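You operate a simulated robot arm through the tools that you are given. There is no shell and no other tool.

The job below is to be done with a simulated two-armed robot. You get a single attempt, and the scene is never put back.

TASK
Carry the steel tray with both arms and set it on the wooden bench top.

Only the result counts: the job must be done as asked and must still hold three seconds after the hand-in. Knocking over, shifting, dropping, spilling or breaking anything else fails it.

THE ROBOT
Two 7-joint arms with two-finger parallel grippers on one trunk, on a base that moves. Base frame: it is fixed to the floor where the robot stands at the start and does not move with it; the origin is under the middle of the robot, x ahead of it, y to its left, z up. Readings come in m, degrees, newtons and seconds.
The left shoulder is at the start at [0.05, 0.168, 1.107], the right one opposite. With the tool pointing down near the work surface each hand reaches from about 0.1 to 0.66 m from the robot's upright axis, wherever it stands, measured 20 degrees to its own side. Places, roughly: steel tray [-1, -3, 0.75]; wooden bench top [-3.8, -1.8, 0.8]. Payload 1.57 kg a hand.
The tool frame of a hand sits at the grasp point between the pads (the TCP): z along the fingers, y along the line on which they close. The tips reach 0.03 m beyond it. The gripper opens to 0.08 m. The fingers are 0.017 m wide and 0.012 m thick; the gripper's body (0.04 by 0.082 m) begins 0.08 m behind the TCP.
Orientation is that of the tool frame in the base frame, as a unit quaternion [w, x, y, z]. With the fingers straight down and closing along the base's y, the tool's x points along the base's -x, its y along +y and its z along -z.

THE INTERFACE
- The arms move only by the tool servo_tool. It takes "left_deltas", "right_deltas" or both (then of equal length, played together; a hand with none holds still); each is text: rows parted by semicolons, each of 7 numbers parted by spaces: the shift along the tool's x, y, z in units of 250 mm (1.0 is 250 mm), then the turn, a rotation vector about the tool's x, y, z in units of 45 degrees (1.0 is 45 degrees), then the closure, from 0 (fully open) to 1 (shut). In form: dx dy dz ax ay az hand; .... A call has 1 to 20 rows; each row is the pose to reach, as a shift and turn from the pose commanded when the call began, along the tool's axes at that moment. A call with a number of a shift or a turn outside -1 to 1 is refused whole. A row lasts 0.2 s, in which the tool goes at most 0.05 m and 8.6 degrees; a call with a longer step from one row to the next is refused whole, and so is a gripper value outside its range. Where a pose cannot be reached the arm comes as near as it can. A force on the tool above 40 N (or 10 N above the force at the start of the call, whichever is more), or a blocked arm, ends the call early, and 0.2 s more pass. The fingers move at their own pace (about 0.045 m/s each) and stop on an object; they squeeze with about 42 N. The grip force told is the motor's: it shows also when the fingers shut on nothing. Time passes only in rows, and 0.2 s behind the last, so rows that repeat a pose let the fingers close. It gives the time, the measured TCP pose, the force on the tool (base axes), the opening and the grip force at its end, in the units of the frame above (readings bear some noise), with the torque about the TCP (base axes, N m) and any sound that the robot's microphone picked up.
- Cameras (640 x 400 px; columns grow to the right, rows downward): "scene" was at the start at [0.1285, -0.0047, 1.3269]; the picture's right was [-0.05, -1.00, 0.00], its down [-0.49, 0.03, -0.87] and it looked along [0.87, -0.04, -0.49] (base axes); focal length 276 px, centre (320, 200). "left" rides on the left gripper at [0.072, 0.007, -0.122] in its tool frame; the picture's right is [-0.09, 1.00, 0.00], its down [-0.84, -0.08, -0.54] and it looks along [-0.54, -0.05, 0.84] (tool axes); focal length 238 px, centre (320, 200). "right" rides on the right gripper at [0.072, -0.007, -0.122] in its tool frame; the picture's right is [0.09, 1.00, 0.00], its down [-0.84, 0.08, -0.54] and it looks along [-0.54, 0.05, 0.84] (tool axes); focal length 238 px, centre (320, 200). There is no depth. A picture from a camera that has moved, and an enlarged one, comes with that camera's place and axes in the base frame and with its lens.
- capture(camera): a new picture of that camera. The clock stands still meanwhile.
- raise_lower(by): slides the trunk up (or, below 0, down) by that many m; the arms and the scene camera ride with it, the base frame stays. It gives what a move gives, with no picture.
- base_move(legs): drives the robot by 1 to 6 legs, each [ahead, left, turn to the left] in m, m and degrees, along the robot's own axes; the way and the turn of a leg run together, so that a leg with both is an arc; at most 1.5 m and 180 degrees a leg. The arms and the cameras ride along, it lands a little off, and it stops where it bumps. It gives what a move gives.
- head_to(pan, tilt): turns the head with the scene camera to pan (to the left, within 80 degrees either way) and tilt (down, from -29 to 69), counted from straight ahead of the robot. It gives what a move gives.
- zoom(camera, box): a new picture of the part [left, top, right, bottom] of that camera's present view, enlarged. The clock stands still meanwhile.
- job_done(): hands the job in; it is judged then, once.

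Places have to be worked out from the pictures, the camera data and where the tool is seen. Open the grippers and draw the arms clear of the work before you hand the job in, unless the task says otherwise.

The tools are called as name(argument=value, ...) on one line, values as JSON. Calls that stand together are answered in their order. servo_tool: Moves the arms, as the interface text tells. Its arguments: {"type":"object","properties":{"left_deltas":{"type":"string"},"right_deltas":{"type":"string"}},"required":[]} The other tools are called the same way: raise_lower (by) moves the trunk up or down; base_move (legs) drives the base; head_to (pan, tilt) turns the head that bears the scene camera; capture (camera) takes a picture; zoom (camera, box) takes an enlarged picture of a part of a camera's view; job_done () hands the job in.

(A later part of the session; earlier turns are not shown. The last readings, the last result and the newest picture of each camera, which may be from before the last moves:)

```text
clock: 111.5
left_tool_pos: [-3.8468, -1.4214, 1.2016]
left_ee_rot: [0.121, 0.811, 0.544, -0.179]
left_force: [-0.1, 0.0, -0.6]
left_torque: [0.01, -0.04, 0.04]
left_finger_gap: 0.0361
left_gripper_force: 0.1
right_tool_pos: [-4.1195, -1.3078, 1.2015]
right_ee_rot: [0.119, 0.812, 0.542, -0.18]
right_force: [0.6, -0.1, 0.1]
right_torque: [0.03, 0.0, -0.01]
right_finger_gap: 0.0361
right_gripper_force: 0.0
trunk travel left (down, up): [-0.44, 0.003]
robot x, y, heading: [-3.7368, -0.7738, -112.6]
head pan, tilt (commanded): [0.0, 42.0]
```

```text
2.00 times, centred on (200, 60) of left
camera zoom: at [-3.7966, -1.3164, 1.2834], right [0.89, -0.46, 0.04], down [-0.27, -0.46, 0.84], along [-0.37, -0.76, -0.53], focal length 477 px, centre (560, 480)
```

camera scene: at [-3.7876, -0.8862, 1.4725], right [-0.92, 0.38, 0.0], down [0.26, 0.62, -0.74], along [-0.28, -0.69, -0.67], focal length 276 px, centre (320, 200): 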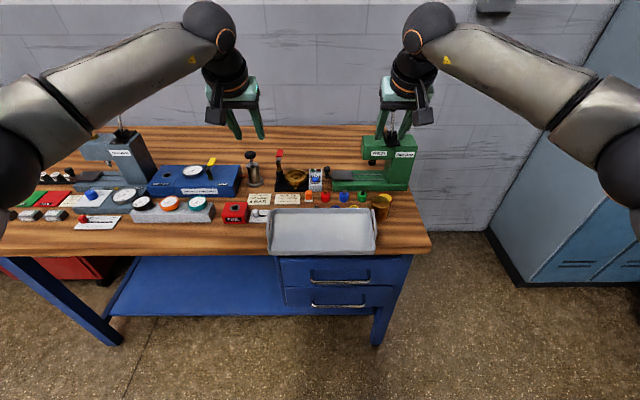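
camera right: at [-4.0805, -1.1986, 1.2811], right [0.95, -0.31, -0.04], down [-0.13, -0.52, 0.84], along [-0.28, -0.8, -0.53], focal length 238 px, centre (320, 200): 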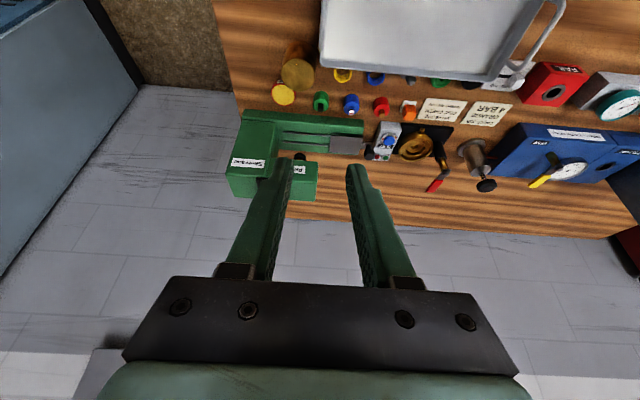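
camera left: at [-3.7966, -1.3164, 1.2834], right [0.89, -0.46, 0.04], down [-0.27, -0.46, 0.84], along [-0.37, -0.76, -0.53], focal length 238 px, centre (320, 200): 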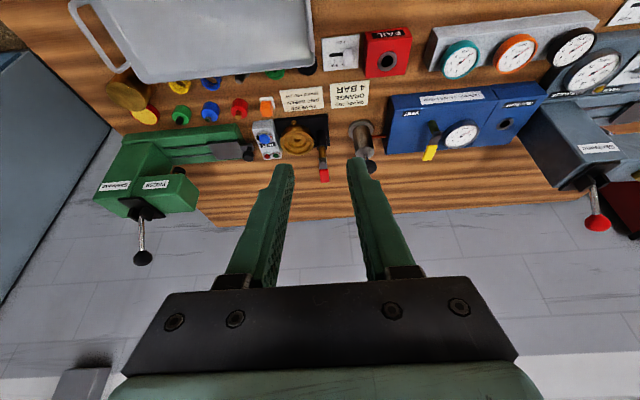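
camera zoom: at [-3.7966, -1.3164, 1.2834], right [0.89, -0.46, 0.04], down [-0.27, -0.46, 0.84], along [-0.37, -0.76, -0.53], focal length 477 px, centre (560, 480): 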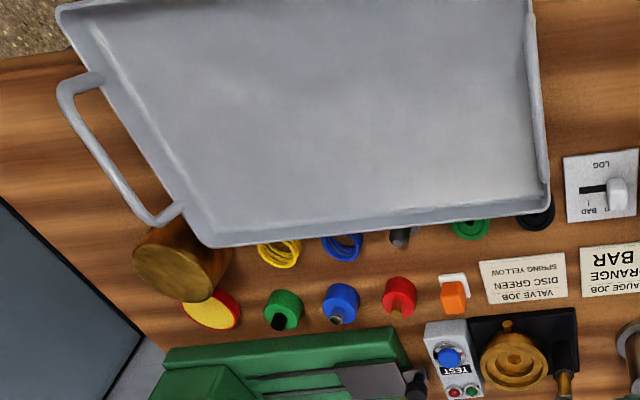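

The tray is as I left it, centre about 6 mm right of the hands' middle. I lower the trunk to the release height setting, then line the hands up over the bars.

raise_lower(by=-0.165)

servo_tool(left_deltas="-0.0277 -0.008 0.0129 0 0 0 0.35; -0.0554 -0.016 0.0259 0 0 0 0.35; -0.0832 -0.024 0.0388 0 0 0 0.35; -0.0832 -0.024 0.0388 0 0 0 0.35", right_deltas="-0.0283 -0.009 0.0132 0 0 0 0.35; -0.0567 -0.018 0.0265 0 0 0 0.35; -0.085 -0.027 0.0397 0 0 0 0.35; -0.085 -0.027 0.0397 0 0 0 0.35")

zoom(camera="left", box=[220, 0, 420, 190])

zoom(camera="right", box=[220, 0, 420, 190])

```text
clock: 113.4
left_tool_pos: [-3.8467, -1.4215, 1.0363]
left_ee_rot: [0.121, 0.811, 0.543, -0.179]
left_force: [-0.1, -0.4, -0.3]
left_torque: [0.01, -0.03, 0.01]
left_finger_gap: 0.0361
left_gripper_force: 0.0
right_tool_pos: [-4.1198, -1.3084, 1.036]
right_ee_rot: [0.12, 0.812, 0.542, -0.181]
right_force: [-0.8, 0.9, 0.8]
right_torque: [0.01, -0.01, -0.01]
right_finger_gap: 0.0361
right_gripper_force: 0.1
trunk travel left (down, up): [-0.275, 0.168]
robot x, y, heading: [-3.7404, -0.7708, -112.6]
head pan, tilt (commanded): [0.0, 42.0]
```

```text
clock: 114.4
left_tool_pos: [-3.8631, -1.4404, 1.0373]
left_ee_rot: [0.121, 0.811, 0.543, -0.18]
left_force: [0.2, -0.7, -0.3]
left_torque: [0.01, 0.0, 0.02]
left_finger_gap: 0.0519
left_gripper_force: 0.2
right_tool_pos: [-4.1357, -1.3281, 1.0377]
right_ee_rot: [0.12, 0.812, 0.542, -0.181]
right_force: [-0.3, -0.2, 0.0]
right_torque: [0.03, -0.01, -0.01]
right_finger_gap: 0.052
right_gripper_force: 0.1
trunk travel left (down, up): [-0.275, 0.168]
robot x, y, heading: [-3.7407, -0.7712, -112.3]
head pan, tilt (commanded): [0.0, 42.0]
```

```text
2.11 times, centred on (320, 95) of left
camera zoom: at [-3.812, -1.3356, 1.1193], right [0.89, -0.46, 0.04], down [-0.27, -0.46, 0.84], along [-0.37, -0.76, -0.53], focal length 502 px, centre (320, 421)
```

zoom: 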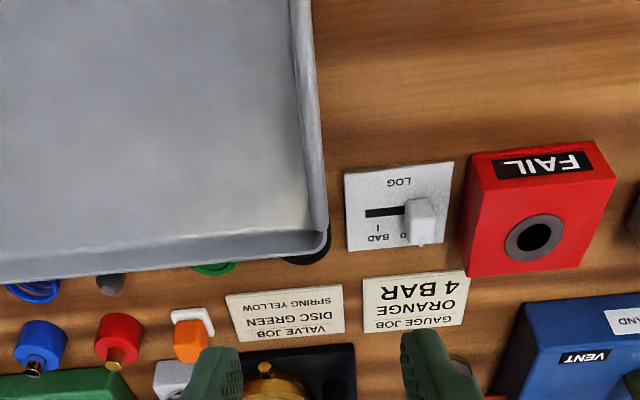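

```text
2.11 times, centred on (320, 95) of right
camera zoom: at [-4.0963, -1.2176, 1.1166], right [0.95, -0.3, -0.04], down [-0.13, -0.52, 0.84], along [-0.28, -0.8, -0.53], focal length 502 px, centre (320, 421)
```

zoom: 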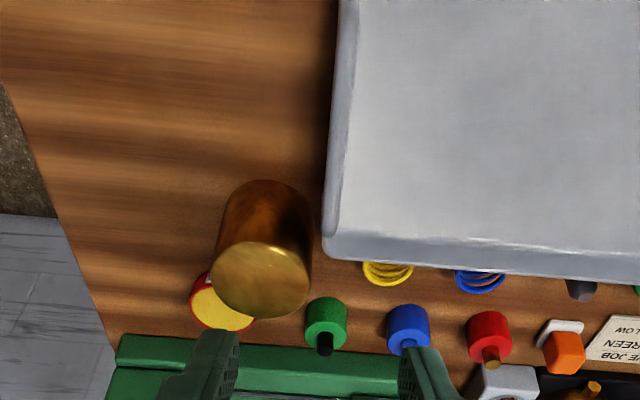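

Positions match the release pose within 2 mm. I lower both hands over the bars to z of about 0.907.

servo_tool(left_deltas="0.0232 0 0.0529 0 0 0 0.35; 0.0464 0 0.1058 0 0 0 0.35; 0.0696 0 0.1588 0 0 0 0.35; 0.0928 0 0.2117 0 0 0 0.35; 0.1161 0 0.2646 0 0 0 0.35; 0.1393 0 0.3175 0 0 0 0.35; 0.1625 0 0.3705 0 0 0 0.35; 0.1857 0 0.4234 0 0 0 0.35; 0.2089 0 0.4763 0 0 0 0.35; 0.2089 0 0.4763 0 0 0 0.35", right_deltas="0.0232 0 0.0529 0 0 0 0.35; 0.0464 0 0.1058 0 0 0 0.35; 0.0696 0 0.1588 0 0 0 0.35; 0.0928 0 0.2117 0 0 0 0.35; 0.1161 0 0.2646 0 0 0 0.35; 0.1393 0 0.3175 0 0 0 0.35; 0.1625 0 0.3705 0 0 0 0.35; 0.1857 0 0.4234 0 0 0 0.35; 0.2089 0 0.4763 0 0 0 0.35; 0.2089 0 0.4763 0 0 0 0.35")

zoom(camera="left", box=[220, 100, 420, 240])

zoom(camera="right", box=[220, 100, 420, 240])

zoom(camera="scene", box=[220, 130, 420, 240])

```text
clock: 116.6
left_tool_pos: [-3.863, -1.4435, 0.9041]
left_ee_rot: [0.12, 0.812, 0.543, -0.18]
left_force: [0.2, -0.3, 0.0]
left_torque: [0.0, -0.02, 0.03]
left_finger_gap: 0.0521
left_gripper_force: 0.0
right_tool_pos: [-4.1369, -1.3332, 0.9062]
right_ee_rot: [0.12, 0.812, 0.542, -0.18]
right_force: [0.4, 0.7, -1.1]
right_torque: [-0.02, -0.03, 0.02]
right_finger_gap: 0.0522
right_gripper_force: 0.0
trunk travel left (down, up): [-0.275, 0.168]
robot x, y, heading: [-3.7375, -0.7743, -112.3]
head pan, tilt (commanded): [0.0, 42.0]
```

```text
2.86 times, centred on (320, 170) of left
camera zoom: at [-3.8121, -1.339, 0.9862], right [0.89, -0.46, 0.04], down [-0.27, -0.46, 0.84], along [-0.37, -0.76, -0.53], focal length 681 px, centre (320, 286)
```

zoom: 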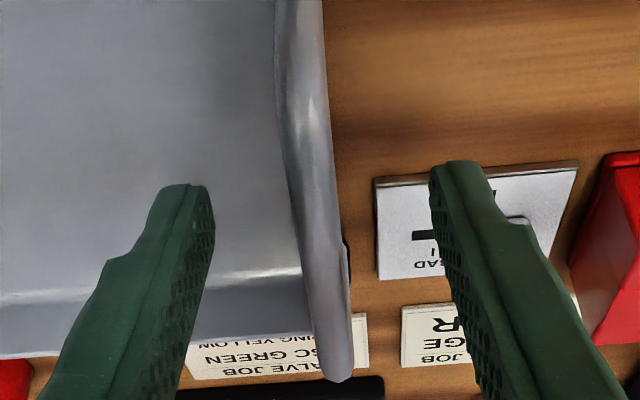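

```text
2.86 times, centred on (320, 170) of right
camera zoom: at [-4.0978, -1.2225, 0.986], right [0.95, -0.31, -0.04], down [-0.13, -0.52, 0.84], along [-0.28, -0.8, -0.53], focal length 681 px, centre (320, 286)
```

zoom: 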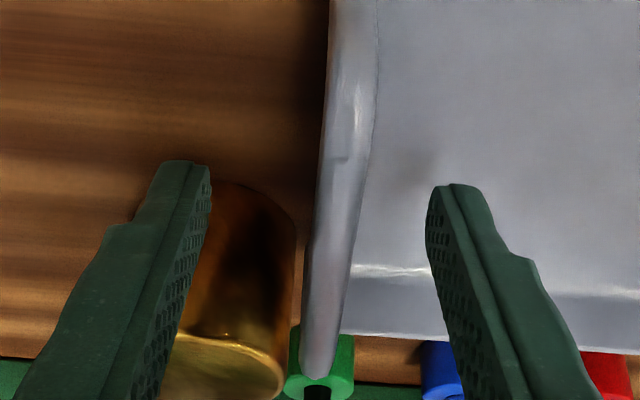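

```text
3.20 times, centred on (320, 185) of scene
camera zoom: at [-3.7875, -0.8861, 1.3075], right [-0.92, 0.38, 0.0], down [0.26, 0.62, -0.74], along [-0.28, -0.69, -0.67], focal length 885 px, centre (320, 248)
```

zoom: 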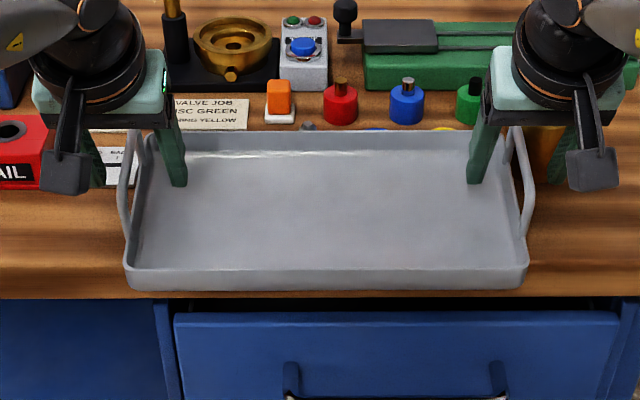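

The bars are between the pads, but the right hand is about 3 mm off centre and the left about 1.5 mm. I correct these so closing won't drag the tray, then close.

servo_tool(left_deltas="0 -0.006 0 0 0 0 0.35; 0 -0.006 0 0 0 0 0.35; 0 -0.006 0 0 0 0 1; 0 -0.006 0 0 0 0 1; 0 -0.006 0 0 0 0 1; 0 -0.006 0 0 0 0 1; 0 -0.006 0 0 0 0 1; 0 -0.006 0 0 0 0 1; 0 -0.006 0 0 0 0 1", right_deltas="0 0.012 0 0 0 0 0.35; 0 0.012 0 0 0 0 0.35; 0 0.012 0 0 0 0 1; 0 0.012 0 0 0 0 1; 0 0.012 0 0 0 0 1; 0 0.012 0 0 0 0 1; 0 0.012 0 0 0 0 1; 0 0.012 0 0 0 0 1; 0 0.012 0 0 0 0 1")

zoom(camera="scene", box=[220, 130, 420, 240])

```text
clock: 118.6
left_tool_pos: [-3.8613, -1.4447, 0.905]
left_ee_rot: [0.122, 0.811, 0.544, -0.178]
left_force: [15.1, -6.6, 1.3]
left_torque: [0.2, 0.09, -0.03]
left_finger_gap: 0.0075
left_gripper_force: 27.0
right_tool_pos: [-4.1363, -1.3331, 0.907]
right_ee_rot: [0.118, 0.813, 0.541, -0.181]
right_force: [-12.8, 6.7, 0.7]
right_torque: [-0.08, -0.03, 0.27]
right_finger_gap: 0.0075
right_gripper_force: 26.7
trunk travel left (down, up): [-0.275, 0.168]
robot x, y, heading: [-3.7392, -0.7695, -112.9]
head pan, tilt (commanded): [0.0, 42.0]
```

```text
3.20 times, centred on (320, 185) of scene
camera zoom: at [-3.7872, -0.886, 1.3075], right [-0.92, 0.38, 0.0], down [0.26, 0.62, -0.74], along [-0.28, -0.69, -0.67], focal length 885 px, centre (320, 248)
```

zoom: 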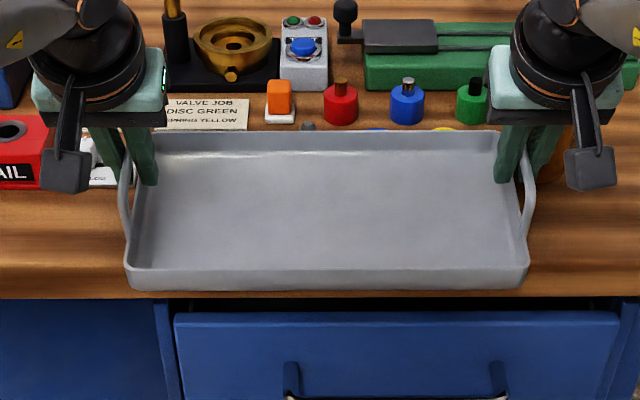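

Gripped (gaps 7.5 mm) with a small squeeze between the arms. I lift straight up 6 cm, easing each hand outward about 1.5 mm.

servo_tool(left_deltas="-0.0085 0.003 -0.0181 0 0 0 1; -0.0169 0.006 -0.0363 0 0 0 1; -0.0338 0.006 -0.0725 0 0 0 1; -0.0507 0.006 -0.1088 0 0 0 1; -0.0676 0.006 -0.145 0 0 0 1; -0.0845 0.006 -0.1813 0 0 0 1; -0.1014 0.006 -0.2175 0 0 0 1; -0.1014 0.006 -0.2175 0 0 0 1", right_deltas="-0.0085 -0.003 -0.0181 0 0 0 1; -0.0169 -0.006 -0.0363 0 0 0 1; -0.0338 -0.006 -0.0725 0 0 0 1; -0.0507 -0.006 -0.1088 0 0 0 1; -0.0676 -0.006 -0.145 0 0 0 1; -0.0845 -0.006 -0.1813 0 0 0 1; -0.1014 -0.006 -0.2175 0 0 0 1; -0.1014 -0.006 -0.2175 0 0 0 1")

zoom(camera="scene", box=[220, 120, 420, 240])

capture(camera="left")

capture(camera="right")

```text
clock: 120.4
left_tool_pos: [-3.8609, -1.4451, 0.9675]
left_ee_rot: [0.121, 0.811, 0.543, -0.179]
left_force: [12.9, -5.7, -2.2]
left_torque: [0.01, 0.15, -0.11]
left_finger_gap: 0.0077
left_gripper_force: 26.3
right_tool_pos: [-4.1358, -1.3324, 0.966]
right_ee_rot: [0.119, 0.812, 0.542, -0.18]
right_force: [-13.8, 5.6, -1.7]
right_torque: [0.01, -0.12, 0.17]
right_finger_gap: 0.0074
right_gripper_force: 26.2
trunk travel left (down, up): [-0.275, 0.168]
robot x, y, heading: [-3.7397, -0.7723, -112.4]
head pan, tilt (commanded): [0.0, 42.0]
```

```text
3.20 times, centred on (320, 180) of scene
camera zoom: at [-3.7878, -0.8867, 1.3074], right [-0.92, 0.38, 0.0], down [0.26, 0.62, -0.74], along [-0.28, -0.69, -0.67], focal length 885 px, centre (320, 264)
```

zoom: 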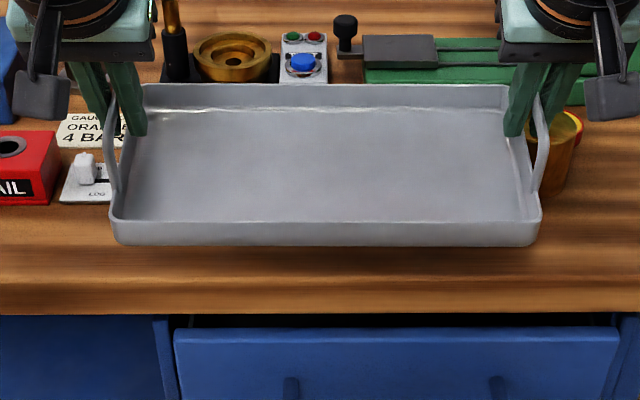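

```text
taken
camera left: at [-3.8112, -1.3395, 1.0484], right [0.89, -0.46, 0.04], down [-0.27, -0.46, 0.84], along [-0.37, -0.76, -0.53], focal length 238 px, centre (320, 200)
```

left: 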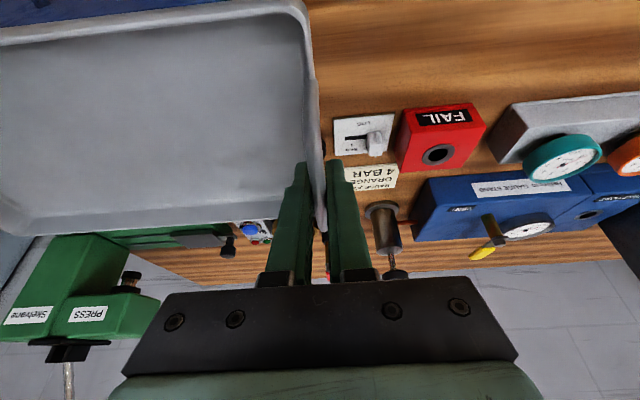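

```text
taken
camera right: at [-4.0959, -1.222, 1.0462], right [0.95, -0.31, -0.04], down [-0.13, -0.52, 0.84], along [-0.28, -0.8, -0.53], focal length 238 px, centre (320, 200)
```

right: 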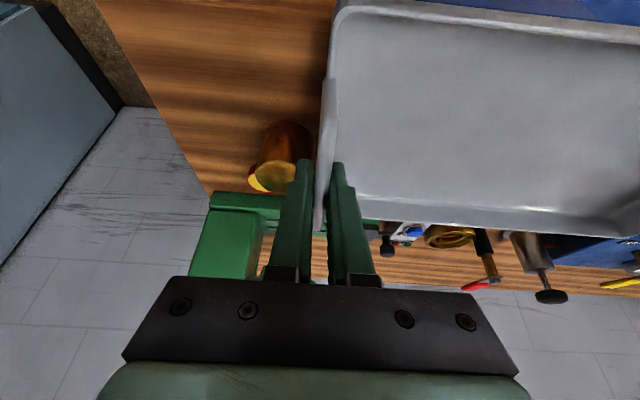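

The geometry now fits perfectly with the bars at the TCPs and the tray pitched 9 degrees back-up in the grip. I level it by turning both hands 9 degrees about their y axis and check again.

servo_tool(left_deltas="0 0 0 0 0.07 0 1; 0 0 0 0 0.135 0 1; 0 0 0 0 0.2 0 1; 0 0 0 0 0.2 0 1; 0 0 0 0 0.2 0 1", right_deltas="0 0 0 0 0.07 0 1; 0 0 0 0 0.135 0 1; 0 0 0 0 0.2 0 1; 0 0 0 0 0.2 0 1; 0 0 0 0 0.2 0 1")

zoom(camera="scene", box=[220, 120, 420, 240])

```text
clock: 121.6
left_tool_pos: [-3.8617, -1.4442, 0.9664]
left_ee_rot: [0.078, 0.823, 0.552, -0.114]
left_force: [10.4, -6.2, -1.8]
left_torque: [0.04, 0.08, -0.03]
left_finger_gap: 0.0073
left_gripper_force: 26.3
right_tool_pos: [-4.136, -1.3324, 0.9651]
right_ee_rot: [0.077, 0.824, 0.549, -0.117]
right_force: [-10.4, 4.6, -2.7]
right_torque: [-0.09, -0.04, 0.13]
right_finger_gap: 0.0075
right_gripper_force: 27.1
trunk travel left (down, up): [-0.275, 0.168]
robot x, y, heading: [-3.7428, -0.7702, -112.3]
head pan, tilt (commanded): [0.0, 42.0]
```

```text
3.20 times, centred on (320, 180) of scene
camera zoom: at [-3.7878, -0.8867, 1.3074], right [-0.92, 0.38, 0.0], down [0.26, 0.62, -0.74], along [-0.28, -0.69, -0.67], focal length 885 px, centre (320, 264)
```

zoom: 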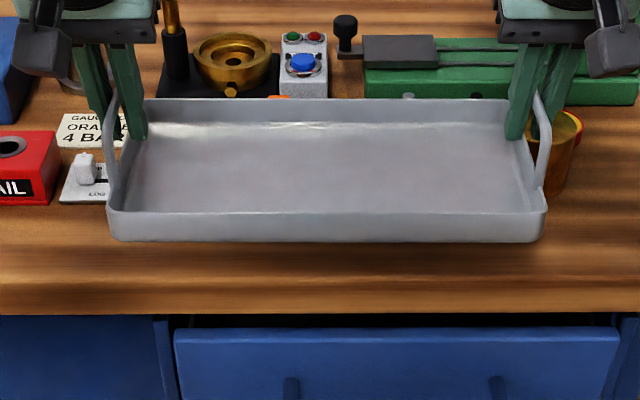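

The tray is level again to within a degree. With the camera's small tilt bias accounted for, the rings' front is at f=2.876, so I move the tray 11 mm back toward me and lower to about 12 mm above the bench.

servo_tool(left_deltas="0.0141 -0.0023 -0.004 0 0 0 1; 0.0283 -0.0045 -0.008 0 0 0 1; 0.0424 -0.0068 -0.012 0 0 0 1; 0.0511 -0.0068 0.0182 0 0 0 1; 0.0598 -0.0068 0.0485 0 0 0 1; 0.0685 -0.0068 0.0787 0 0 0 1; 0.0771 -0.0068 0.1089 0 0 0 1; 0.0858 -0.0068 0.1391 0 0 0 1; 0.0945 -0.0068 0.1694 0 0 0 1; 0.1032 -0.0068 0.1996 0 0 0 1; 0.1032 -0.0068 0.1996 0 0 0 1", right_deltas="0.0141 -0.0023 -0.004 0 0 0 1; 0.0283 -0.0045 -0.008 0 0 0 1; 0.0424 -0.0068 -0.012 0 0 0 1; 0.0511 -0.0068 0.0182 0 0 0 1; 0.0598 -0.0068 0.0485 0 0 0 1; 0.0685 -0.0068 0.0787 0 0 0 1; 0.0771 -0.0068 0.1089 0 0 0 1; 0.0858 -0.0068 0.1391 0 0 0 1; 0.0945 -0.0068 0.1694 0 0 0 1; 0.1032 -0.0068 0.1996 0 0 0 1; 0.1032 -0.0068 0.1996 0 0 0 1")

zoom(camera="scene", box=[220, 130, 420, 240])

capture(camera="left")

capture(camera="right")

```text
clock: 124.0
left_tool_pos: [-3.8583, -1.4328, 0.9111]
left_ee_rot: [0.078, 0.823, 0.551, -0.115]
left_force: [13.5, -5.4, -2.8]
left_torque: [0.03, 0.15, -0.06]
left_finger_gap: 0.0074
left_gripper_force: 26.5
right_tool_pos: [-4.1328, -1.3197, 0.9103]
right_ee_rot: [0.076, 0.824, 0.549, -0.116]
right_force: [-12.4, 5.8, -2.7]
right_torque: [-0.03, -0.07, 0.13]
right_finger_gap: 0.0075
right_gripper_force: 26.0
trunk travel left (down, up): [-0.275, 0.168]
robot x, y, heading: [-3.7347, -0.7746, -112.3]
head pan, tilt (commanded): [0.0, 42.0]
```

```text
3.20 times, centred on (320, 185) of scene
camera zoom: at [-3.7878, -0.8866, 1.3074], right [-0.92, 0.38, 0.0], down [0.26, 0.62, -0.74], along [-0.28, -0.69, -0.67], focal length 885 px, centre (320, 248)
```

zoom: 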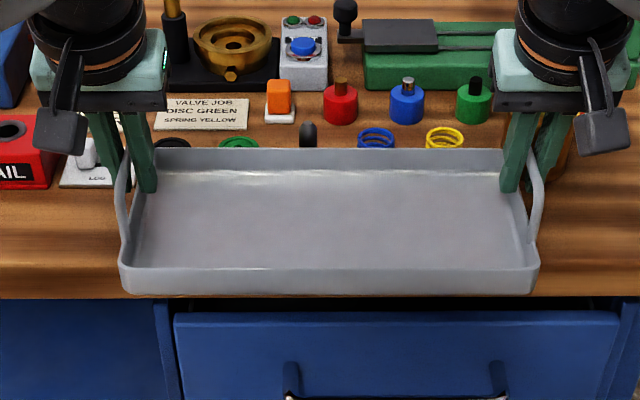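

```text
taken
camera left: at [-3.8142, -1.3401, 1.0109], right [0.89, -0.46, 0.03], down [-0.32, -0.58, 0.75], along [-0.33, -0.68, -0.66], focal length 238 px, centre (320, 200)
```

left: 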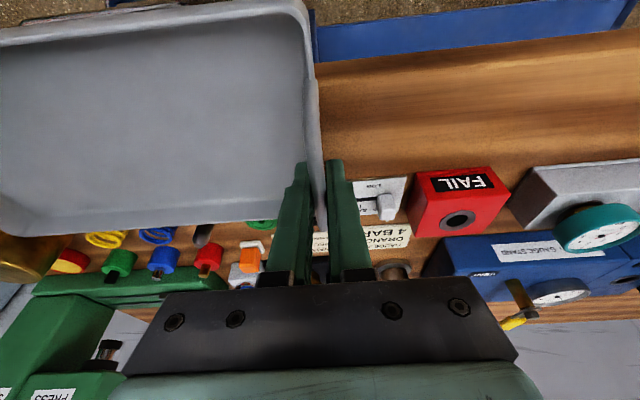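

```text
taken
camera right: at [-4.0988, -1.2229, 1.0087], right [0.95, -0.3, -0.03], down [-0.18, -0.64, 0.75], along [-0.24, -0.71, -0.66], focal length 238 px, centre (320, 200)
```

right: 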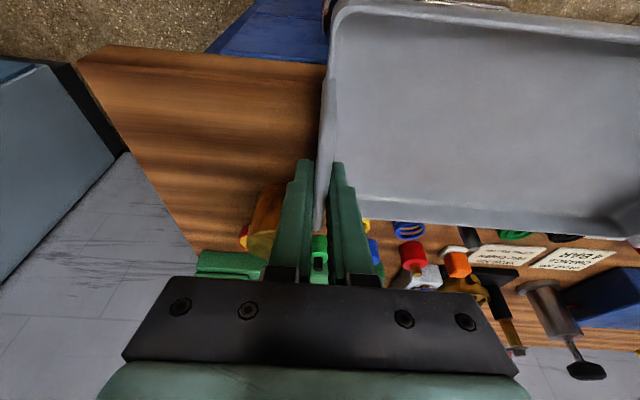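

Now the rings, pin and coils show behind the back rim. I zoom in closely to measure the remaining gap before the final lowering.

zoom(camera="scene", box=[255, 155, 335, 195])

zoom(camera="scene", box=[320, 155, 400, 195])

zoom(camera="left", box=[60, 150, 300, 290])

zoom(camera="right", box=[340, 150, 600, 290])

```text
8.00 times, centred on (295, 175) of scene
camera zoom: at [-3.7878, -0.8866, 1.3074], right [-0.92, 0.38, 0.0], down [0.26, 0.62, -0.74], along [-0.28, -0.69, -0.67], focal length 2212 px, centre (520, 400)
```

zoom: 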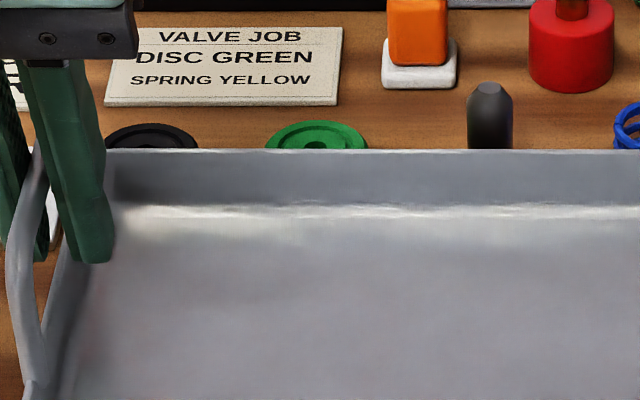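

```text
8.00 times, centred on (360, 175) of scene
camera zoom: at [-3.7878, -0.8866, 1.3074], right [-0.92, 0.38, 0.0], down [0.26, 0.62, -0.74], along [-0.28, -0.69, -0.67], focal length 2212 px, centre (0, 400)
```

zoom: 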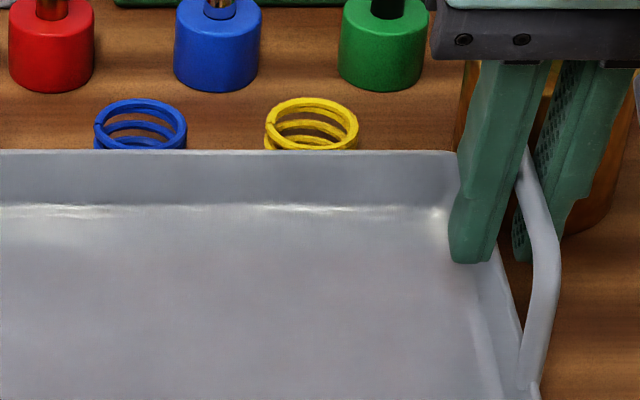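

```text
2.67 times, centred on (180, 220) of left
camera zoom: at [-3.8142, -1.3401, 1.0109], right [0.89, -0.46, 0.03], down [-0.32, -0.58, 0.75], along [-0.33, -0.68, -0.66], focal length 636 px, centre (693, 147)
```

zoom: 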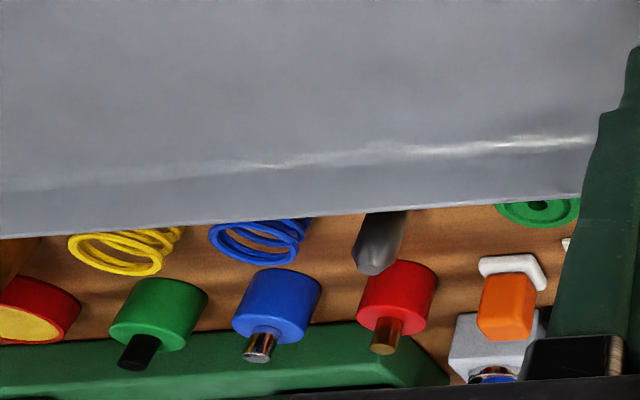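

```text
2.46 times, centred on (470, 220) of right
camera zoom: at [-4.0988, -1.2229, 1.0087], right [0.95, -0.3, -0.03], down [-0.18, -0.64, 0.75], along [-0.24, -0.71, -0.66], focal length 587 px, centre (-49, 151)
```

zoom: 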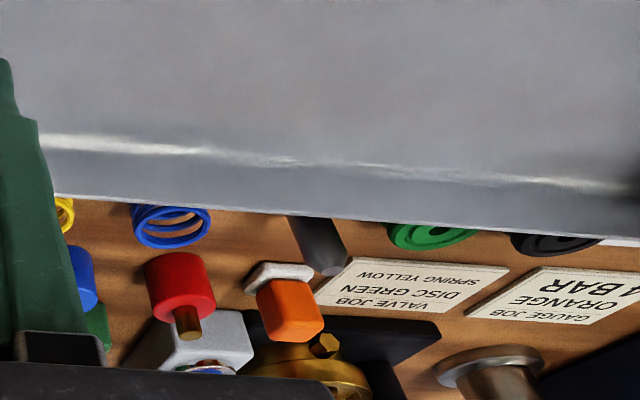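

In this frame the tray's back is about 8 to 14 mm clear of the rings, and 12 mm above the bench. I lower 10 mm more gently, then feel for contact.

servo_tool(left_deltas="0.0028 0 0.0096 0 0 0 1; 0.0055 0 0.0193 0 0 0 1; 0.0083 0 0.0289 0 0 0 1; 0.011 0 0.0385 0 0 0 1; 0.011 0 0.0385 0 0 0 1", right_deltas="0.0028 0 0.0096 0 0 0 1; 0.0055 0 0.0193 0 0 0 1; 0.0083 0 0.0289 0 0 0 1; 0.011 0 0.0385 0 0 0 1; 0.011 0 0.0385 0 0 0 1")

zoom(camera="scene", box=[220, 130, 420, 240])

```text
clock: 125.2
left_tool_pos: [-3.8597, -1.4327, 0.9015]
left_ee_rot: [0.078, 0.823, 0.551, -0.115]
left_force: [12.7, -4.4, -2.0]
left_torque: [-0.27, 0.25, -0.07]
left_finger_gap: 0.0074
left_gripper_force: 26.8
right_tool_pos: [-4.1332, -1.3184, 0.9013]
right_ee_rot: [0.076, 0.824, 0.55, -0.116]
right_force: [-13.2, 4.7, -1.3]
right_torque: [0.1, -0.17, 0.13]
right_finger_gap: 0.0076
right_gripper_force: 26.4
trunk travel left (down, up): [-0.275, 0.168]
robot x, y, heading: [-3.738, -0.7746, -112.2]
head pan, tilt (commanded): [0.0, 42.0]
```

```text
3.20 times, centred on (320, 185) of scene
camera zoom: at [-3.7877, -0.8866, 1.3074], right [-0.92, 0.38, 0.0], down [0.26, 0.62, -0.74], along [-0.28, -0.69, -0.67], focal length 885 px, centre (320, 248)
```

zoom: 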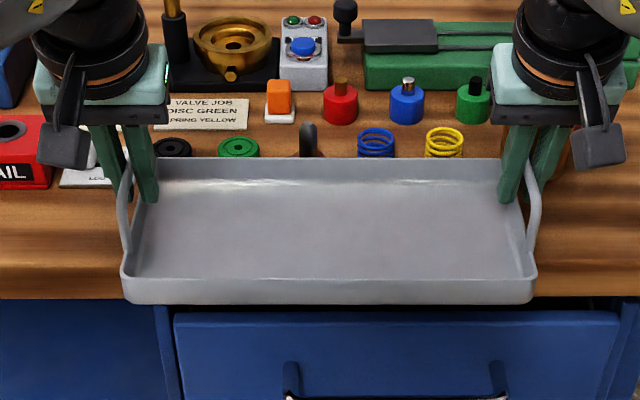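

Load is just starting to come off the hands at TCP z 0.9014, which agrees with the bench height this time. I lower 2.5 mm more to seat it flat.

servo_tool(left_deltas="0.0014 0 0.0048 0 0 0 1; 0.0028 0 0.0096 0 0 0 1; 0.0028 0 0.0096 0 0 0 1; 0.0028 0 0.0096 0 0 0 1", right_deltas="0.0014 0 0.0048 0 0 0 1; 0.0028 0 0.0096 0 0 0 1; 0.0028 0 0.0096 0 0 0 1; 0.0028 0 0.0096 0 0 0 1")

zoom(camera="scene", box=[220, 130, 420, 240])

zoom(camera="left", box=[60, 150, 300, 290])

zoom(camera="right", box=[340, 150, 600, 290])

```text
clock: 126.2
left_tool_pos: [-3.859, -1.4325, 0.9007]
left_ee_rot: [0.078, 0.823, 0.551, -0.116]
left_force: [11.9, -5.0, -1.5]
left_torque: [-0.7, 0.42, -0.03]
left_finger_gap: 0.0075
left_gripper_force: 27.3
right_tool_pos: [-4.1323, -1.319, 0.8993]
right_ee_rot: [0.078, 0.824, 0.549, -0.118]
right_force: [-13.0, 4.4, 11.2]
right_torque: [-0.33, 0.01, 0.15]
right_finger_gap: 0.0076
right_gripper_force: 26.4
trunk travel left (down, up): [-0.275, 0.168]
robot x, y, heading: [-3.7333, -0.773, -112.6]
head pan, tilt (commanded): [0.0, 42.0]
```

```text
3.20 times, centred on (320, 185) of scene
camera zoom: at [-3.787, -0.8853, 1.3077], right [-0.92, 0.38, 0.0], down [0.26, 0.62, -0.74], along [-0.29, -0.69, -0.67], focal length 885 px, centre (320, 248)
```

zoom: 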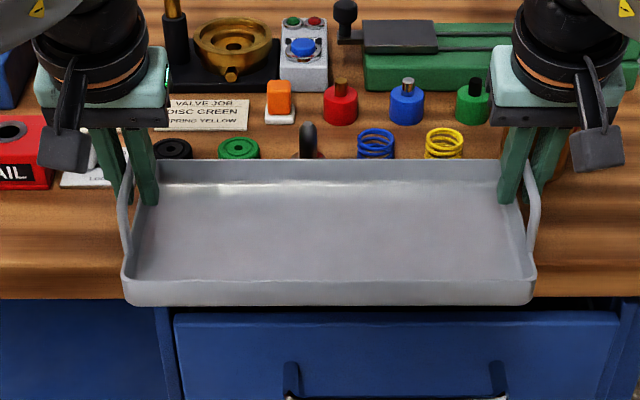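

```text
2.67 times, centred on (180, 220) of left
camera zoom: at [-3.8136, -1.3401, 0.9987], right [0.89, -0.46, 0.03], down [-0.32, -0.57, 0.75], along [-0.33, -0.68, -0.66], focal length 636 px, centre (693, 147)
```

zoom: 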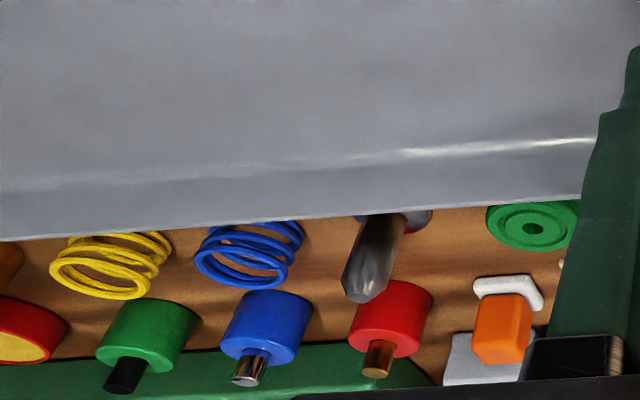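

```text
2.46 times, centred on (470, 220) of right
camera zoom: at [-4.0982, -1.2223, 0.9977], right [0.95, -0.3, -0.03], down [-0.18, -0.63, 0.75], along [-0.25, -0.71, -0.66], focal length 587 px, centre (-49, 151)
```

zoom: 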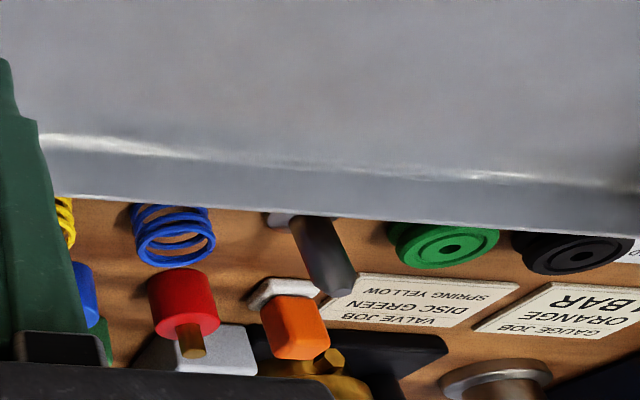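

Right hand reads +11 N while the left carries weight still: the right end touched first, slightly back-low. I lower the left hand 1.5 mm, ease the right up 1 mm and add 0.8 degrees of pitch to seat it evenly.

servo_tool(left_deltas="0.0008 0 0.0029 0 -0.009 0 1; 0.0017 0 0.0058 0 -0.018 0 1; 0.0017 0 0.0058 0 -0.018 0 1; 0.0017 0 0.0058 0 -0.018 0 1", right_deltas="-0.0006 0 -0.0019 0 -0.009 0 1; -0.0011 0 -0.0038 0 -0.018 0 1; -0.0011 0 -0.0038 0 -0.018 0 1; -0.0011 0 -0.0038 0 -0.018 0 1")

```text
clock: 127.2
left_tool_pos: [-3.8581, -1.4329, 0.8988]
left_ee_rot: [0.082, 0.822, 0.551, -0.121]
left_force: [12.9, -1.9, 3.5]
left_torque: [0.8, -0.22, -0.05]
left_finger_gap: 0.0076
left_gripper_force: 26.4
right_tool_pos: [-4.1326, -1.3195, 0.8994]
right_ee_rot: [0.08, 0.823, 0.549, -0.122]
right_force: [-9.3, 6.7, 7.0]
right_torque: [-0.15, -0.06, 0.1]
right_finger_gap: 0.0075
right_gripper_force: 26.6
trunk travel left (down, up): [-0.275, 0.168]
robot x, y, heading: [-3.7395, -0.7713, -112.5]
head pan, tilt (commanded): [0.0, 42.0]
```

Now the load has moved to the front edge, so flat lies between the two. I take back half the pitch and ease up 1.5 mm, then check the forces.

servo_tool(left_deltas="-0.0008 0 -0.0029 0 0.005 0 1; -0.0015 0 -0.0053 0 0.009 0 1; -0.0015 0 -0.0053 0 0.009 0 1; -0.0015 0 -0.0053 0 0.009 0 1", right_deltas="-0.001 0 -0.0035 0 0.005 0 1; -0.002 0 -0.0071 0 0.009 0 1; -0.002 0 -0.0071 0 0.009 0 1; -0.002 0 -0.0071 0 0.009 0 1")

zoom(camera="scene", box=[220, 130, 420, 240])

```text
clock: 128.2
left_tool_pos: [-3.8579, -1.4335, 0.8992]
left_ee_rot: [0.08, 0.822, 0.551, -0.119]
left_force: [7.8, -2.3, 1.4]
left_torque: [-0.1, 0.17, -0.05]
left_finger_gap: 0.0076
left_gripper_force: 26.6
right_tool_pos: [-4.132, -1.32, 0.9012]
right_ee_rot: [0.078, 0.823, 0.549, -0.118]
right_force: [-8.2, 2.3, -1.3]
right_torque: [-0.15, -0.05, 0.04]
right_finger_gap: 0.0075
right_gripper_force: 26.9
trunk travel left (down, up): [-0.275, 0.168]
robot x, y, heading: [-3.7373, -0.7721, -112.3]
head pan, tilt (commanded): [0.0, 42.0]
```

```text
3.20 times, centred on (320, 185) of scene
camera zoom: at [-3.7876, -0.886, 1.3074], right [-0.92, 0.38, 0.0], down [0.26, 0.62, -0.74], along [-0.28, -0.69, -0.67], focal length 885 px, centre (320, 248)
```

zoom: 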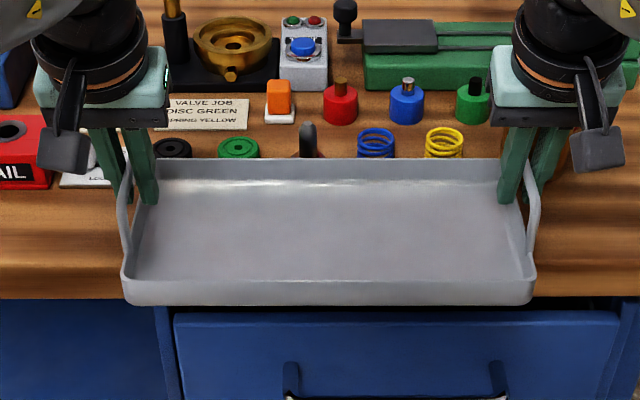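

Forces are now balanced: the bench carries the tray's roughly 5 N and the hands almost nothing, and the rings stand free behind it. I release both grippers.

servo_tool(left_deltas="0 0 0 0 0 0 0.9; 0 0 0 0 0 0 0.75; 0 0 0 0 0 0 0.55; 0 0 0 0 0 0 0.55; 0 0 0 0 0 0 0.55; 0 0 0 0 0 0 0.55", right_deltas="0 0 0 0 0 0 0.9; 0 0 0 0 0 0 0.75; 0 0 0 0 0 0 0.55; 0 0 0 0 0 0 0.55; 0 0 0 0 0 0 0.55; 0 0 0 0 0 0 0.55")

zoom(camera="scene", box=[220, 130, 420, 240])

zoom(camera="left", box=[180, 100, 440, 260])

zoom(camera="right", box=[220, 100, 480, 260])

```text
clock: 129.6
left_tool_pos: [-3.858, -1.4335, 0.8988]
left_ee_rot: [0.079, 0.822, 0.551, -0.118]
left_force: [0.1, -0.1, -0.7]
left_torque: [0.0, 0.02, 0.02]
left_finger_gap: 0.0359
left_gripper_force: 0.0
right_tool_pos: [-4.1324, -1.3204, 0.9004]
right_ee_rot: [0.079, 0.824, 0.549, -0.119]
right_force: [-1.2, 0.4, 0.0]
right_torque: [0.0, 0.01, 0.01]
right_finger_gap: 0.0362
right_gripper_force: 0.1
trunk travel left (down, up): [-0.275, 0.168]
robot x, y, heading: [-3.7386, -0.7698, -112.6]
head pan, tilt (commanded): [0.0, 42.0]
```

```text
3.20 times, centred on (320, 185) of scene
camera zoom: at [-3.7876, -0.8862, 1.3075], right [-0.92, 0.38, 0.0], down [0.26, 0.62, -0.74], along [-0.28, -0.69, -0.67], focal length 885 px, centre (320, 248)
```

zoom: 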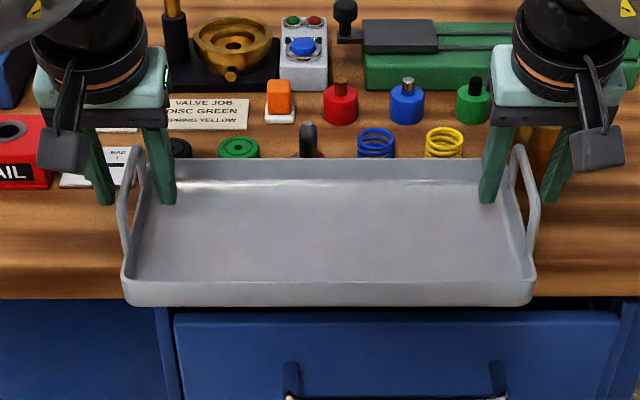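

```text
2.46 times, centred on (310, 180) of left
camera zoom: at [-3.8133, -1.3404, 0.9975], right [0.89, -0.46, 0.03], down [-0.32, -0.57, 0.76], along [-0.33, -0.68, -0.65], focal length 587 px, centre (345, 249)
```

zoom: 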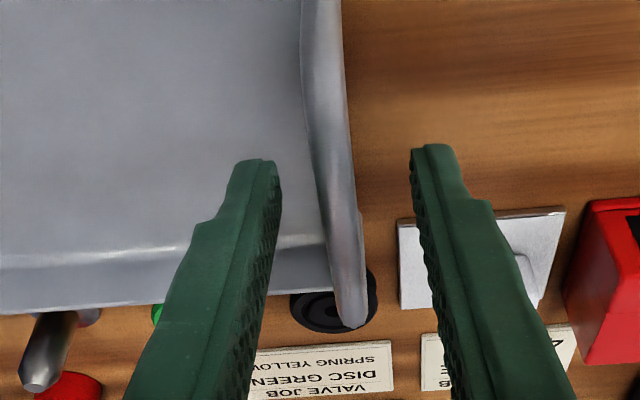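

```text
2.46 times, centred on (350, 180) of right
camera zoom: at [-4.0983, -1.2224, 0.9975], right [0.95, -0.3, -0.03], down [-0.18, -0.63, 0.76], along [-0.24, -0.72, -0.65], focal length 587 px, centre (246, 249)
```

zoom: 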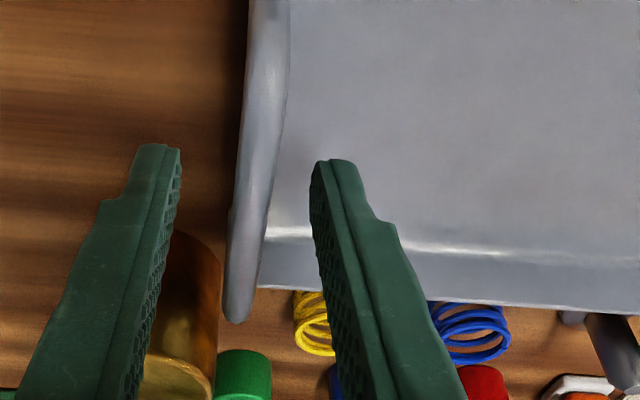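

The tray stayed in place and both bars are free. I raise the hands straight up 12 cm.

servo_tool(left_deltas="-0.0066 0 -0.0231 0 0 0 0.55; -0.0132 0 -0.0461 0 0 0 0.55; -0.0265 0 -0.0923 0 0 0 0.55; -0.0397 0 -0.1384 0 0 0 0.55; -0.0529 0 -0.1846 0 0 0 0.55; -0.0662 0 -0.2307 0 0 0 0.55; -0.0794 0 -0.2768 0 0 0 0.55; -0.0926 0 -0.323 0 0 0 0.55; -0.1058 0 -0.3691 0 0 0 0.55; -0.1191 0 -0.4153 0 0 0 0.55; -0.1323 0 -0.4614 0 0 0 0.55; -0.1323 0 -0.4614 0 0 0 0.55", right_deltas="-0.0066 0 -0.0231 0 0 0 0.55; -0.0132 0 -0.0461 0 0 0 0.55; -0.0265 0 -0.0923 0 0 0 0.55; -0.0397 0 -0.1384 0 0 0 0.55; -0.0529 0 -0.1846 0 0 0 0.55; -0.0662 0 -0.2307 0 0 0 0.55; -0.0794 0 -0.2768 0 0 0 0.55; -0.0926 0 -0.323 0 0 0 0.55; -0.1058 0 -0.3691 0 0 0 0.55; -0.1191 0 -0.4153 0 0 0 0.55; -0.1323 0 -0.4614 0 0 0 0.55; -0.1323 0 -0.4614 0 0 0 0.55")

zoom(camera="left", box=[0, 0, 480, 200])

zoom(camera="right", box=[160, 0, 640, 200])

zoom(camera="scene", box=[220, 130, 420, 240])

```text
clock: 132.2
left_tool_pos: [-3.858, -1.4307, 1.0203]
left_ee_rot: [0.08, 0.822, 0.551, -0.118]
left_force: [-0.2, 0.6, -1.7]
left_torque: [0.01, 0.01, 0.01]
left_finger_gap: 0.0362
left_gripper_force: 0.1
right_tool_pos: [-4.1316, -1.3221, 1.021]
right_ee_rot: [0.079, 0.823, 0.55, -0.119]
right_force: [-0.7, -0.2, 0.3]
right_torque: [0.0, 0.0, -0.04]
right_finger_gap: 0.036
right_gripper_force: 0.1
trunk travel left (down, up): [-0.275, 0.168]
robot x, y, heading: [-3.7369, -0.7697, -112.7]
head pan, tilt (commanded): [0.0, 42.0]
```

```text
1.33 times, centred on (240, 100) of left
camera zoom: at [-3.8136, -1.3387, 1.119], right [0.89, -0.46, 0.03], down [-0.32, -0.57, 0.76], along [-0.33, -0.68, -0.65], focal length 318 px, centre (427, 333)
```

zoom: 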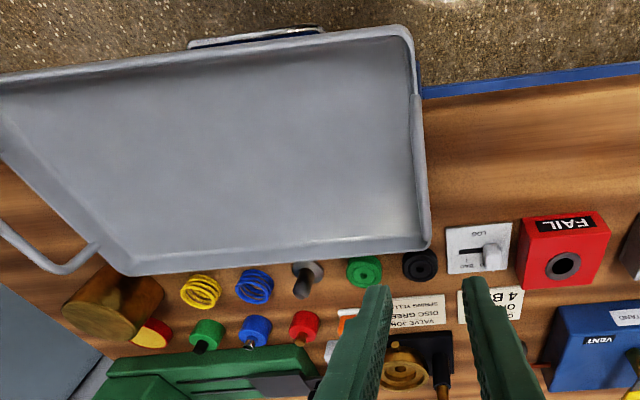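

```text
1.33 times, centred on (400, 100) of right
camera zoom: at [-4.0975, -1.2236, 1.1171], right [0.95, -0.3, -0.03], down [-0.18, -0.63, 0.76], along [-0.24, -0.72, -0.65], focal length 318 px, centre (213, 333)
```

zoom: 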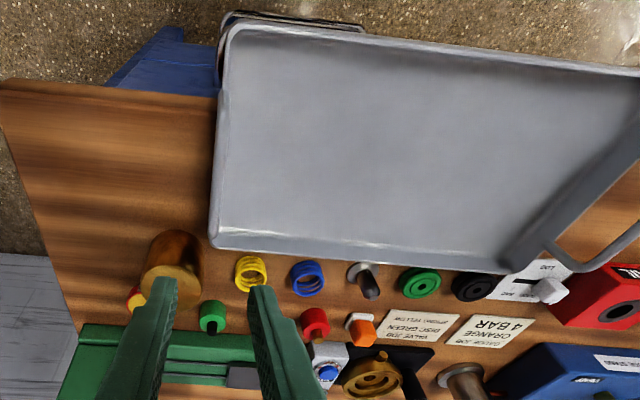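

```text
3.20 times, centred on (320, 185) of scene
camera zoom: at [-3.7876, -0.8862, 1.3075], right [-0.92, 0.38, 0.0], down [0.26, 0.62, -0.74], along [-0.28, -0.69, -0.67], focal length 885 px, centre (320, 248)
```

zoom: 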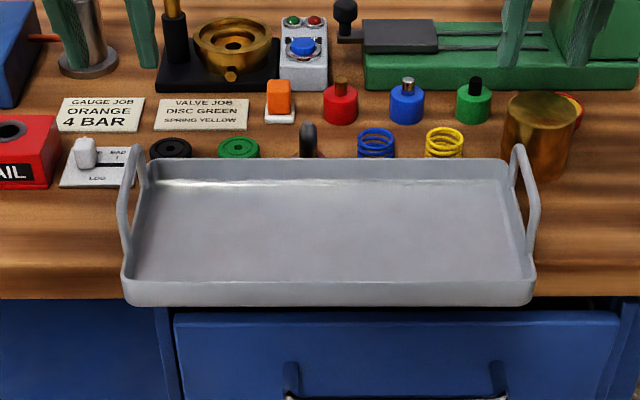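

All the rings, pin and coils stand clear behind the tray with roughly a centimetre of gap, and the tray rests with its centre well inside the bench edge. I back away half a metre and check it again in a low, grazing view.

base_move(legs=[[-0.5, 0, 0]])

raise_lower(by=-0.24)

head_to(pan=0, tilt=12)

capture(camera="scene")

zoom(camera="scene", box=[230, 170, 400, 270])

```text
clock: 135.1
left_tool_pos: [-3.6676, -0.9703, 1.0208]
left_ee_rot: [0.08, 0.823, 0.549, -0.119]
left_force: [0.6, -0.2, 0.1]
left_torque: [0.03, -0.02, -0.01]
left_finger_gap: 0.036
left_gripper_force: 0.0
right_tool_pos: [-3.942, -0.8609, 1.0212]
right_ee_rot: [0.079, 0.824, 0.548, -0.12]
right_force: [-0.5, 0.2, 0.1]
right_torque: [-0.01, 0.06, 0.01]
right_finger_gap: 0.0359
right_gripper_force: 0.0
trunk travel left (down, up): [-0.275, 0.168]
robot x, y, heading: [-3.5485, -0.3111, -112.9]
head pan, tilt (commanded): [0.0, 42.0]
```

```text
clock: 137.6
left_tool_pos: [-3.6697, -0.973, 0.7791]
left_ee_rot: [0.08, 0.823, 0.55, -0.119]
left_force: [0.5, 0.2, 0.3]
left_torque: [-0.02, 0.02, -0.02]
left_finger_gap: 0.036
left_gripper_force: 0.1
right_tool_pos: [-3.9416, -0.8603, 0.7793]
right_ee_rot: [0.078, 0.824, 0.549, -0.12]
right_force: [-0.2, 0.3, -0.1]
right_torque: [0.0, -0.01, 0.03]
right_finger_gap: 0.036
right_gripper_force: 0.1
trunk travel left (down, up): [-0.035, 0.408]
robot x, y, heading: [-3.5458, -0.3085, -112.4]
head pan, tilt (commanded): [0.0, 42.0]
```

```text
clock: 138.6
left_tool_pos: [-3.6681, -0.9719, 0.7804]
left_ee_rot: [0.078, 0.823, 0.55, -0.119]
left_force: [-0.5, -0.2, 0.1]
left_torque: [-0.01, 0.01, 0.03]
left_finger_gap: 0.036
left_gripper_force: 0.2
right_tool_pos: [-3.9402, -0.8607, 0.7792]
right_ee_rot: [0.078, 0.824, 0.548, -0.12]
right_force: [-0.2, 0.2, 0.4]
right_torque: [-0.05, -0.04, 0.0]
right_finger_gap: 0.0359
right_gripper_force: 0.1
trunk travel left (down, up): [-0.035, 0.408]
robot x, y, heading: [-3.5476, -0.313, -112.6]
head pan, tilt (commanded): [0.0, 12.0]
```

```text
taken
camera scene: at [-3.6004, -0.4354, 1.1148], right [-0.92, 0.38, 0.0], down [0.08, 0.19, -0.98], along [-0.38, -0.9, -0.21], focal length 276 px, centre (320, 200)
```

scene: 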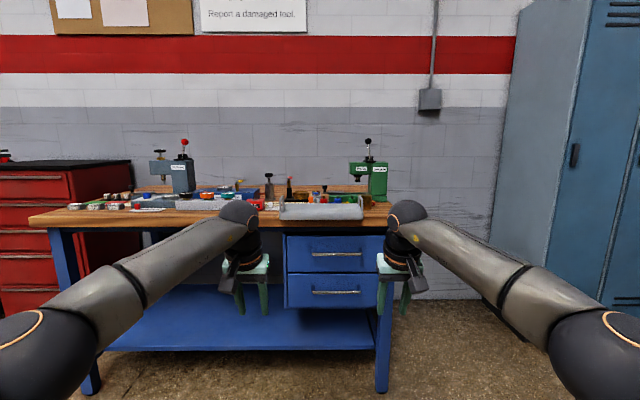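

```text
3.76 times, centred on (315, 220) of scene
camera zoom: at [-3.6004, -0.4354, 1.1148], right [-0.92, 0.38, 0.0], down [0.08, 0.19, -0.98], along [-0.38, -0.9, -0.21], focal length 1041 px, centre (339, 125)
```

zoom: 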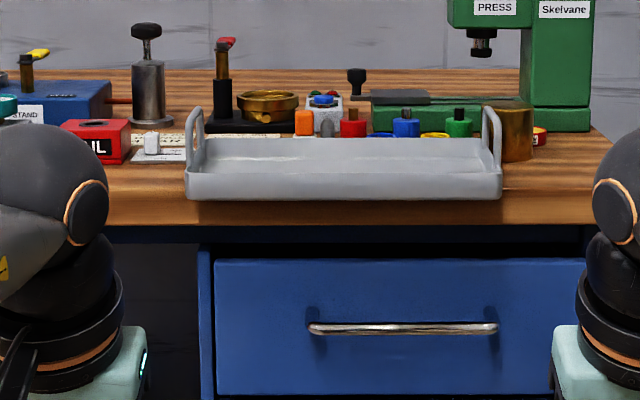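

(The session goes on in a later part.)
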